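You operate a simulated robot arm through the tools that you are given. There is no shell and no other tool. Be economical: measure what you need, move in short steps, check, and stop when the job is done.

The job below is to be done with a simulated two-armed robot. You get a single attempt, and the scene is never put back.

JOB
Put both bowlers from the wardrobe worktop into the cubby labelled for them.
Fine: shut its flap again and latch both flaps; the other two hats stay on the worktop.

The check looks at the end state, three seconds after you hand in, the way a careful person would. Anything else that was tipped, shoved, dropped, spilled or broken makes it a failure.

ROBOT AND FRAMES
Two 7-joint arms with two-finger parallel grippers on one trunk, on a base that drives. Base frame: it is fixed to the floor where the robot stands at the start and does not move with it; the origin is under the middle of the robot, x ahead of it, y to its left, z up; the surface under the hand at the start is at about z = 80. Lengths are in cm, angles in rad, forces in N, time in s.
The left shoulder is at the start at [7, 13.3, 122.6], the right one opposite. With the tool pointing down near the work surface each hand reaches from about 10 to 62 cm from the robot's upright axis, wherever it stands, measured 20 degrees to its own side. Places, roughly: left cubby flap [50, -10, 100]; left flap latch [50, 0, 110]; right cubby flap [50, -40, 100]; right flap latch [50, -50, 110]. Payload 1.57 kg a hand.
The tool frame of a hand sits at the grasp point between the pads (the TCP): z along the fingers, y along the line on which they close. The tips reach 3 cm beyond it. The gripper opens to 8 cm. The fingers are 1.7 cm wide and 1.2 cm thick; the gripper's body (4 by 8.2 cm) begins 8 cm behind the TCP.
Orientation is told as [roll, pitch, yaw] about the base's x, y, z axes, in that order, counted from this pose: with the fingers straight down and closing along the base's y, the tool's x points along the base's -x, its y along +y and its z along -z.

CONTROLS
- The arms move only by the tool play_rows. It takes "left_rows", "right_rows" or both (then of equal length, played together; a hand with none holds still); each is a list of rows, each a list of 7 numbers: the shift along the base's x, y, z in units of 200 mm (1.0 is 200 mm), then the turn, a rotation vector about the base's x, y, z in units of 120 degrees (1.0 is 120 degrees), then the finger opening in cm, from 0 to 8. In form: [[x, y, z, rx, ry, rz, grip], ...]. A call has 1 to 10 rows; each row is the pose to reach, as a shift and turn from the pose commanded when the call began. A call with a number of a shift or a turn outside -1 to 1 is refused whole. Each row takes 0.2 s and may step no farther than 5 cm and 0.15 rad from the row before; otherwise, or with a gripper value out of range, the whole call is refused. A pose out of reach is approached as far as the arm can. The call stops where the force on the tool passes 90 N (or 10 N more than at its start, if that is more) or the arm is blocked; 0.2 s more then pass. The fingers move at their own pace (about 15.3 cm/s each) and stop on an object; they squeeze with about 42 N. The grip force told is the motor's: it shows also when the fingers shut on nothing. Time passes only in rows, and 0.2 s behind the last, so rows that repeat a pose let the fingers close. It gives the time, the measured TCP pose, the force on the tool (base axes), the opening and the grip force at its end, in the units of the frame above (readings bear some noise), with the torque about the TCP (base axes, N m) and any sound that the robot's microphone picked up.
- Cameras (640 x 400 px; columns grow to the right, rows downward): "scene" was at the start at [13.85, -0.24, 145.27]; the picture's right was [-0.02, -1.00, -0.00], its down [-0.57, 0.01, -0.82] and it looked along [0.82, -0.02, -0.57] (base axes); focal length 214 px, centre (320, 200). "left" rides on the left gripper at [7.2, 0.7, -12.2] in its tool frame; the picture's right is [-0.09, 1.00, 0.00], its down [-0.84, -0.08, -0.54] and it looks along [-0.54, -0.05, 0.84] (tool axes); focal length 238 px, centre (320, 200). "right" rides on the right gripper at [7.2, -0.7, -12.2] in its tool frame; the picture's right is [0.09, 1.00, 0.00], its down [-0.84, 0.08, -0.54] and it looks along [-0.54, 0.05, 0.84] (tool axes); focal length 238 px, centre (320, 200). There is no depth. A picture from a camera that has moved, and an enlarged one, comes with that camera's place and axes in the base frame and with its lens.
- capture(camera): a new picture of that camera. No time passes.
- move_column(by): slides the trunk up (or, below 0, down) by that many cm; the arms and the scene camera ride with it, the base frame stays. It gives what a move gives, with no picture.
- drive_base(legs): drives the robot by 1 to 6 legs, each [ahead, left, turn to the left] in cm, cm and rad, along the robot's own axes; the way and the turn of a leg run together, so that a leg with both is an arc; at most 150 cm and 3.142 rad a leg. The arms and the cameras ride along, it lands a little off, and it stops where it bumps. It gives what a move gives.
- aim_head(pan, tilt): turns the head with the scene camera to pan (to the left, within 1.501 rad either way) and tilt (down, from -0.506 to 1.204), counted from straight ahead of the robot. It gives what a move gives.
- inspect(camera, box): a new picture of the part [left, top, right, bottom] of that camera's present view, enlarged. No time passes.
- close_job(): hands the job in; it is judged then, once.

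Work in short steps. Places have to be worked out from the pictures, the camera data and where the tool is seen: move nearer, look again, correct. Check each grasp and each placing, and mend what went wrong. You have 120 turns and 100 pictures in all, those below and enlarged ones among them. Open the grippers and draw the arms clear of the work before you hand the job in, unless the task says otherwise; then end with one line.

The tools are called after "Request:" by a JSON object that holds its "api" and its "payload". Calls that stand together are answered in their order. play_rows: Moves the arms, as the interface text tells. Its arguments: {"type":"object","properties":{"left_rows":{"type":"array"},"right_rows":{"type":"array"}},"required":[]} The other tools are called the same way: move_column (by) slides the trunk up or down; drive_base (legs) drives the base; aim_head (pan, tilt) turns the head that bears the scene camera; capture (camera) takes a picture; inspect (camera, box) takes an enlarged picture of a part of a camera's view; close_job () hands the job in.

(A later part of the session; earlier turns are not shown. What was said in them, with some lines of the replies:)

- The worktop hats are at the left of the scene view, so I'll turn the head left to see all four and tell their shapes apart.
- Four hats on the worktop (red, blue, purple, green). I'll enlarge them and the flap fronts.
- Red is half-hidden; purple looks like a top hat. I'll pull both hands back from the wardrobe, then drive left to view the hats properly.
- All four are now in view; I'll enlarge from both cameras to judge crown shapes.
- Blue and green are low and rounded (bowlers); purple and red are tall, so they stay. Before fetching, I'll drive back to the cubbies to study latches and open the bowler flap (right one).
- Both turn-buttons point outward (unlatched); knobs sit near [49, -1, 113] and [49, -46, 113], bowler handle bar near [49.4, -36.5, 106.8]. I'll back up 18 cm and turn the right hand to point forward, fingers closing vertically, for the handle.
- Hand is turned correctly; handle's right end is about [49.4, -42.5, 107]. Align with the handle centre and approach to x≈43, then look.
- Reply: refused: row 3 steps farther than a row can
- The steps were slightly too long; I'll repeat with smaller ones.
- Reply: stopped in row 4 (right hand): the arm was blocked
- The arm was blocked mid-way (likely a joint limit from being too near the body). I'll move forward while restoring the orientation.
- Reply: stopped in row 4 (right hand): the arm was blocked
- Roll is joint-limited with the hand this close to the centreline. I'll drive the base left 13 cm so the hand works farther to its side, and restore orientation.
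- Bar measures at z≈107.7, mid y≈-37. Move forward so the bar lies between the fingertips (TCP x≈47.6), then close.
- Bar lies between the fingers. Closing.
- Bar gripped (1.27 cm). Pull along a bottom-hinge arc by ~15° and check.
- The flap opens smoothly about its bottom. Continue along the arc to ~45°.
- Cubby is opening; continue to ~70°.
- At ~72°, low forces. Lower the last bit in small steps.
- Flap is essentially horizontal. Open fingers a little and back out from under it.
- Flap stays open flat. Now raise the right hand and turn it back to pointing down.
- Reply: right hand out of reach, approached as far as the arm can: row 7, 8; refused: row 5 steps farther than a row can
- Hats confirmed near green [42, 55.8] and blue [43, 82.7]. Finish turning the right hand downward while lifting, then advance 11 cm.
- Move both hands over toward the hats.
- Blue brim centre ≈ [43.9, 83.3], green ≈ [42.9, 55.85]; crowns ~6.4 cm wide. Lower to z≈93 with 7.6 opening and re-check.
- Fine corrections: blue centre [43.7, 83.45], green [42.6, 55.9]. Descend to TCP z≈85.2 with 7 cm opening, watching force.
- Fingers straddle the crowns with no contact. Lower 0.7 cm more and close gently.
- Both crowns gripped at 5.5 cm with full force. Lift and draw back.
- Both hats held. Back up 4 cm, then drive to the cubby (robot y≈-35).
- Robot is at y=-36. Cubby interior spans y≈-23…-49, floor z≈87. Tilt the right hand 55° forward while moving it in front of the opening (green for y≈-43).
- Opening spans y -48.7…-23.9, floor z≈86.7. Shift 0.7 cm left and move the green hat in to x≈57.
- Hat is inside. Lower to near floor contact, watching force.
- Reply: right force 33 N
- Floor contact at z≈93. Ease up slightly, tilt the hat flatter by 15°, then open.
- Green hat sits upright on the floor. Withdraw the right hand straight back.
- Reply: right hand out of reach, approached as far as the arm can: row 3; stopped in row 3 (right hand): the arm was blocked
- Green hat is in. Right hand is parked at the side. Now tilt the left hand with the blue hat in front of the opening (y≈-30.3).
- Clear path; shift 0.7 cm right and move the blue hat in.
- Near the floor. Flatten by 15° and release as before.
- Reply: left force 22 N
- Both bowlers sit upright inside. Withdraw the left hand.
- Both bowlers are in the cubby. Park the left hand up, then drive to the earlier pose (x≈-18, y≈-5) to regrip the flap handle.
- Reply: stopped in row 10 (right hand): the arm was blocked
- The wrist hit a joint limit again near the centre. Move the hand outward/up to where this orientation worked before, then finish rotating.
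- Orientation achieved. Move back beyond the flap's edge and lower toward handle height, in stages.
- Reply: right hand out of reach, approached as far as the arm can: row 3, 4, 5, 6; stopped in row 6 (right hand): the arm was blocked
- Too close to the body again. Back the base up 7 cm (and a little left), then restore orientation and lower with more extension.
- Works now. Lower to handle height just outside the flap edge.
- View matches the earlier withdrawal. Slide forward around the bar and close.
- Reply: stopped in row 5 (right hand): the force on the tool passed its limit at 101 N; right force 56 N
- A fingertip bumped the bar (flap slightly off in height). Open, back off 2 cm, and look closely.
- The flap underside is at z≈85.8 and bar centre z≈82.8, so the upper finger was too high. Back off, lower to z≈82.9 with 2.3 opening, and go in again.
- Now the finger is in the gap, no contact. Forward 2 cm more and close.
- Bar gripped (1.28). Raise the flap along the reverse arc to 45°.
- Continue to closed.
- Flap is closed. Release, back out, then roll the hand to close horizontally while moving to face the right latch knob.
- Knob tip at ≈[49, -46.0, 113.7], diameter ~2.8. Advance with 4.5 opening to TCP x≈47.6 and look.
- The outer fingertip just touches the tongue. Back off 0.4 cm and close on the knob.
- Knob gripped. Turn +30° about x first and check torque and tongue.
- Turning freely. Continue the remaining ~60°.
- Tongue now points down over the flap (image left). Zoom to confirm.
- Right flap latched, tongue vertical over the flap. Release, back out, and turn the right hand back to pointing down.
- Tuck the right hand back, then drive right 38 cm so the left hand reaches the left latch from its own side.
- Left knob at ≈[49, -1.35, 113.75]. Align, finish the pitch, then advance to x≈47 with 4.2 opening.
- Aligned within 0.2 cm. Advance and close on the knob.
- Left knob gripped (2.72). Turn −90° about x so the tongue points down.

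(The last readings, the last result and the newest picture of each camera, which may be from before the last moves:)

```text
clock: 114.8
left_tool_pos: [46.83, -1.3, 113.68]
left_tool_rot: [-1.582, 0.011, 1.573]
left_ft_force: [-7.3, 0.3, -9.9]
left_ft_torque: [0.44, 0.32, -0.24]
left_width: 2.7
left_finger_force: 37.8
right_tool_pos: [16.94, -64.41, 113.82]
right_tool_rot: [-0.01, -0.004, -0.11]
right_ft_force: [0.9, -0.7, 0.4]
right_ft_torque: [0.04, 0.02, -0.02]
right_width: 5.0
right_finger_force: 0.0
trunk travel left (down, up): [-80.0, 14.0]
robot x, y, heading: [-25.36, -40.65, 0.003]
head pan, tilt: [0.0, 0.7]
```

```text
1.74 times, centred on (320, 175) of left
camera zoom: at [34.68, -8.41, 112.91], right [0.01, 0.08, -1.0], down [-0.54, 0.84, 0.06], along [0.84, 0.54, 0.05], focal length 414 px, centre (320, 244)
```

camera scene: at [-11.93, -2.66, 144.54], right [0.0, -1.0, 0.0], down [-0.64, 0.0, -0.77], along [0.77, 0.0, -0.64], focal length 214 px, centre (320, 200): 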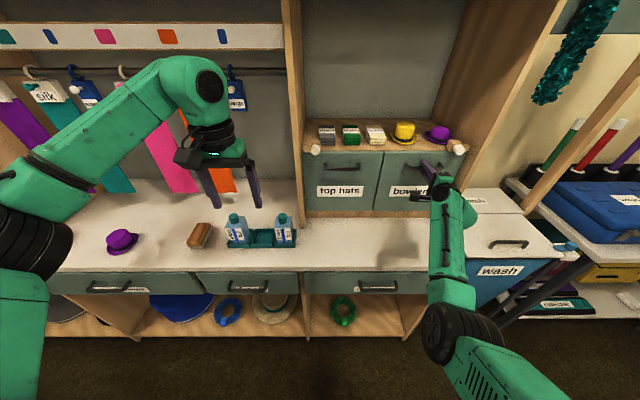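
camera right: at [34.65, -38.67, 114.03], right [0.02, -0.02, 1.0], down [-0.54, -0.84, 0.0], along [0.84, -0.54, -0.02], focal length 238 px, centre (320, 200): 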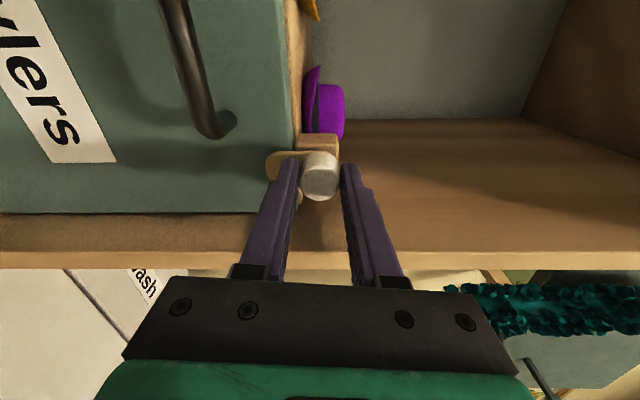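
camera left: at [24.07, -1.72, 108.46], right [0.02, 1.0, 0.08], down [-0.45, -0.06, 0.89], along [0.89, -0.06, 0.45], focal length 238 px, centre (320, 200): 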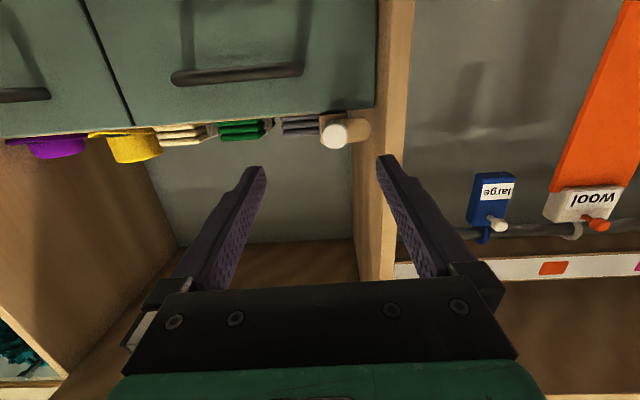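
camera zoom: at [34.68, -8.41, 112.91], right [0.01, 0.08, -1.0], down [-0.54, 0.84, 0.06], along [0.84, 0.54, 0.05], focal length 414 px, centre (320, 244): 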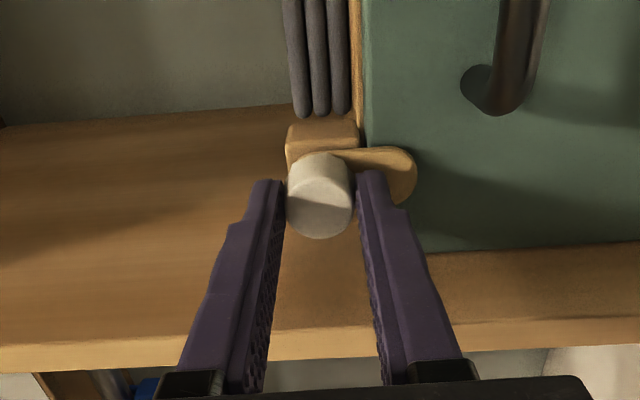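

Left tongue is down over its flap. Release, back out, and drive the robot back for a final check.

Request:
{"api": "play_rows", "payload": {"left_rows": [[0, 0, 0, 0, 0, 0, 3.5], [0, 0, 0, 0, 0, 0, 4.5], [-0.1, 0, 0, 0, 0, 0, 4.5], [-0.25, 0, 0, 0, 0, 0, 4.5], [-0.4, 0, 0, 0, 0, 0, 4.5]]}}

Request:
{"api": "drive_base", "payload": {"legs": [[-15, 0, 0]]}}

Request:
{"api": "aim_head", "payload": {"pan": 0.2, "tilt": 0.5}}

Request:
{"api": "capture", "payload": {"camera": "scene"}}

Request:
{"api": "inspect", "payload": {"camera": "scene", "box": [260, 130, 440, 250]}}

```text
clock: 116.0
left_tool_pos: [38.93, -1.45, 113.89]
left_tool_rot: [-1.588, 0.01, 1.571]
left_ft_force: [-0.6, 0.0, 0.4]
left_ft_torque: [0.01, -0.02, 0.04]
left_width: 4.5
left_finger_force: 0.0
right_tool_pos: [16.93, -64.45, 113.8]
right_tool_rot: [-0.009, -0.006, -0.108]
right_ft_force: [0.2, -0.2, 0.1]
right_ft_torque: [-0.01, -0.02, 0.01]
right_width: 5.01
right_finger_force: 0.0
trunk travel left (down, up): [-80.0, 14.0]
robot x, y, heading: [-24.95, -40.4, 0.001]
head pan, tilt: [0.0, 0.7]
```

```text
clock: 117.4
left_tool_pos: [24.36, -1.48, 113.63]
left_tool_rot: [-1.579, 0.009, 1.572]
left_ft_force: [0.5, -0.9, 1.0]
left_ft_torque: [-0.01, -0.04, 0.02]
left_width: 4.49
left_finger_force: 0.2
right_tool_pos: [2.24, -64.57, 113.6]
right_tool_rot: [-0.01, -0.003, -0.105]
right_ft_force: [0.3, -0.5, -0.9]
right_ft_torque: [0.01, 0.03, 0.01]
right_width: 4.98
right_finger_force: 0.0
trunk travel left (down, up): [-80.0, 14.0]
robot x, y, heading: [-40.03, -40.38, 0.006]
head pan, tilt: [0.0, 0.7]
```

```text
clock: 118.1
left_tool_pos: [24.05, -1.39, 113.73]
left_tool_rot: [-1.584, 0.008, 1.572]
left_ft_force: [0.2, 0.5, -0.5]
left_ft_torque: [0.02, -0.02, -0.03]
left_width: 4.5
left_finger_force: 0.1
right_tool_pos: [1.87, -64.45, 113.83]
right_tool_rot: [-0.011, -0.006, -0.106]
right_ft_force: [-0.4, 0.3, 0.2]
right_ft_torque: [-0.03, 0.01, -0.01]
right_width: 4.99
right_finger_force: 0.1
trunk travel left (down, up): [-80.0, 14.0]
robot x, y, heading: [-40.34, -40.66, 0.007]
head pan, tilt: [0.201, 0.499]
```

```text
16 pictures are left
camera scene: at [-26.28, -38.64, 146.29], right [0.2, -0.98, 0.0], down [-0.47, -0.1, -0.88], along [0.86, 0.18, -0.48], focal length 214 px, centre (320, 200)
```

scene: 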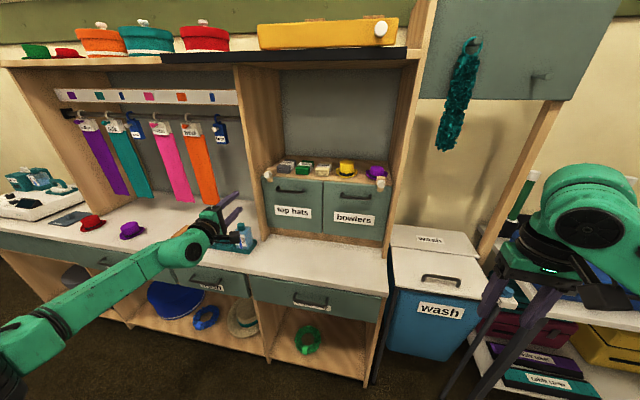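

```text
3.33 times, centred on (350, 190) of scene
camera zoom: at [-26.28, -38.64, 146.29], right [0.2, -0.98, 0.0], down [-0.47, -0.1, -0.88], along [0.86, 0.18, -0.48], focal length 715 px, centre (220, 233)
```

zoom: 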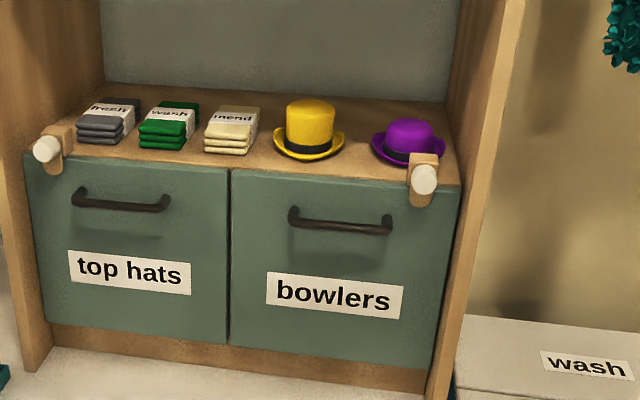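

The right tongue clearly hangs down; the left one needs a closer look.

Request:
{"api": "inspect", "payload": {"camera": "scene", "box": [255, 155, 305, 190]}}

Request:
{"api": "inspect", "payload": {"camera": "left", "box": [220, 60, 440, 220]}}

```text
11.43 times, centred on (280, 172) of scene
camera zoom: at [-26.28, -38.64, 146.29], right [0.2, -0.98, 0.0], down [-0.47, -0.1, -0.88], along [0.86, 0.18, -0.48], focal length 2451 px, centre (777, 514)
```

zoom: 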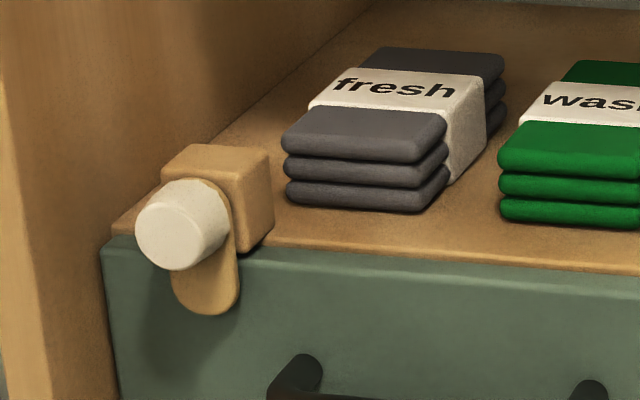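

```text
2.50 times, centred on (330, 140) of left
camera zoom: at [11.81, -8.54, 112.98], right [0.01, 0.08, -1.0], down [-0.54, 0.84, 0.06], along [0.84, 0.54, 0.06], focal length 596 px, centre (295, 350)
```

zoom: 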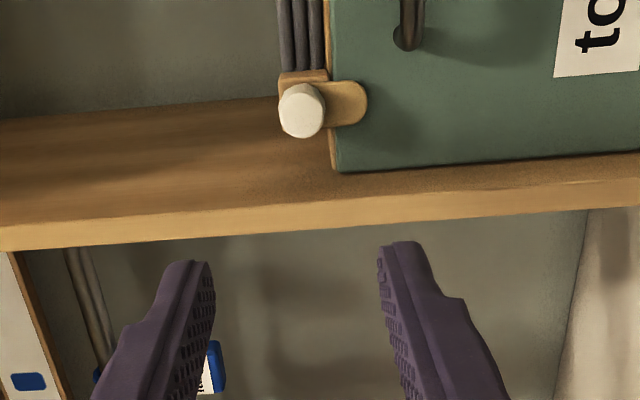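

Both latches are down over closed flaps. Open the grippers fully, back the robot off further, and take one last look.

Request:
{"api": "play_rows", "payload": {"left_rows": [[0, 0, 0, 0, 0, 0, 8], [0, 0, 0, 0, 0, 0, 8]], "right_rows": [[0, 0, 0, 0, 0, 0, 8], [0, 0, 0, 0, 0, 0, 8]]}}

Request:
{"api": "drive_base", "payload": {"legs": [[-12, 0, 0]]}}

Request:
{"api": "aim_head", "payload": {"pan": 0.45, "tilt": 0.5}}

Request:
{"api": "capture", "payload": {"camera": "scene"}}

```text
clock: 118.7
left_tool_pos: [24.0, -1.43, 113.78]
left_tool_rot: [-1.585, 0.01, 1.572]
left_ft_force: [-1.2, -0.1, -0.5]
left_ft_torque: [0.02, 0.0, -0.02]
left_width: 7.98
left_finger_force: 0.0
right_tool_pos: [1.99, -64.43, 113.84]
right_tool_rot: [-0.011, -0.003, -0.109]
right_ft_force: [0.1, 1.0, 0.8]
right_ft_torque: [-0.02, 0.02, 0.01]
right_width: 8.01
right_finger_force: 0.1
trunk travel left (down, up): [-80.0, 14.0]
robot x, y, heading: [-40.44, -40.46, 0.005]
head pan, tilt: [0.201, 0.499]
```

```text
clock: 119.9
left_tool_pos: [12.45, -1.58, 113.66]
left_tool_rot: [-1.582, 0.009, 1.571]
left_ft_force: [0.6, 0.0, -0.3]
left_ft_torque: [0.0, 0.0, 0.0]
left_width: 7.99
left_finger_force: 0.0
right_tool_pos: [-9.71, -64.75, 113.73]
right_tool_rot: [-0.011, -0.001, -0.111]
right_ft_force: [-0.3, 0.0, -0.6]
right_ft_torque: [0.0, -0.02, 0.03]
right_width: 7.98
right_finger_force: 0.0
trunk travel left (down, up): [-80.0, 14.0]
robot x, y, heading: [-52.07, -40.8, -0.003]
head pan, tilt: [0.201, 0.499]
```

```text
clock: 120.7
left_tool_pos: [12.34, -1.67, 113.74]
left_tool_rot: [-1.584, 0.008, 1.57]
left_ft_force: [0.4, 0.0, 0.3]
left_ft_torque: [-0.01, 0.03, -0.04]
left_width: 8.02
left_finger_force: 0.0
right_tool_pos: [-9.94, -64.76, 113.81]
right_tool_rot: [-0.011, -0.005, -0.112]
right_ft_force: [0.4, -0.4, 0.3]
right_ft_torque: [-0.03, -0.04, 0.01]
right_width: 8.0
right_finger_force: 0.1
trunk travel left (down, up): [-80.0, 14.0]
robot x, y, heading: [-52.1, -40.52, 0.001]
head pan, tilt: [0.45, 0.499]
```

```text
12 pictures are left
camera scene: at [-38.84, -36.58, 146.3], right [0.44, -0.9, 0.0], down [-0.43, -0.21, -0.88], along [0.79, 0.38, -0.48], focal length 214 px, centre (320, 200)
```

scene: 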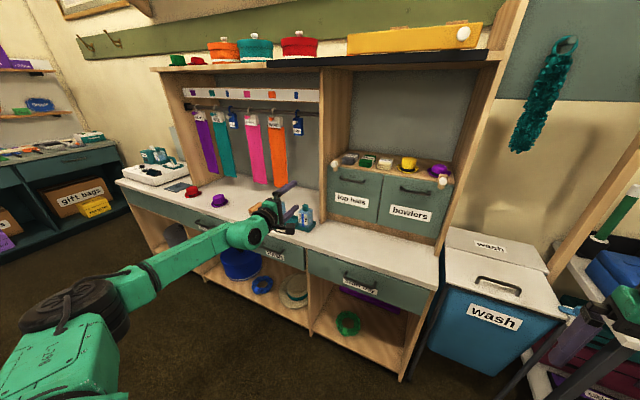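

Red and purple hats are still on the worktop, both flaps are closed and latched, and the arms are clear, so I'm handing in.

Request:
{"api": "close_job", "payload": {}}

```text
The job is handed in.
```

Both bowlers (blue and green) are upright in the "bowlers" cubby, its flap is shut, both flaps are latched, and the red and purple hats are still on the worktop.
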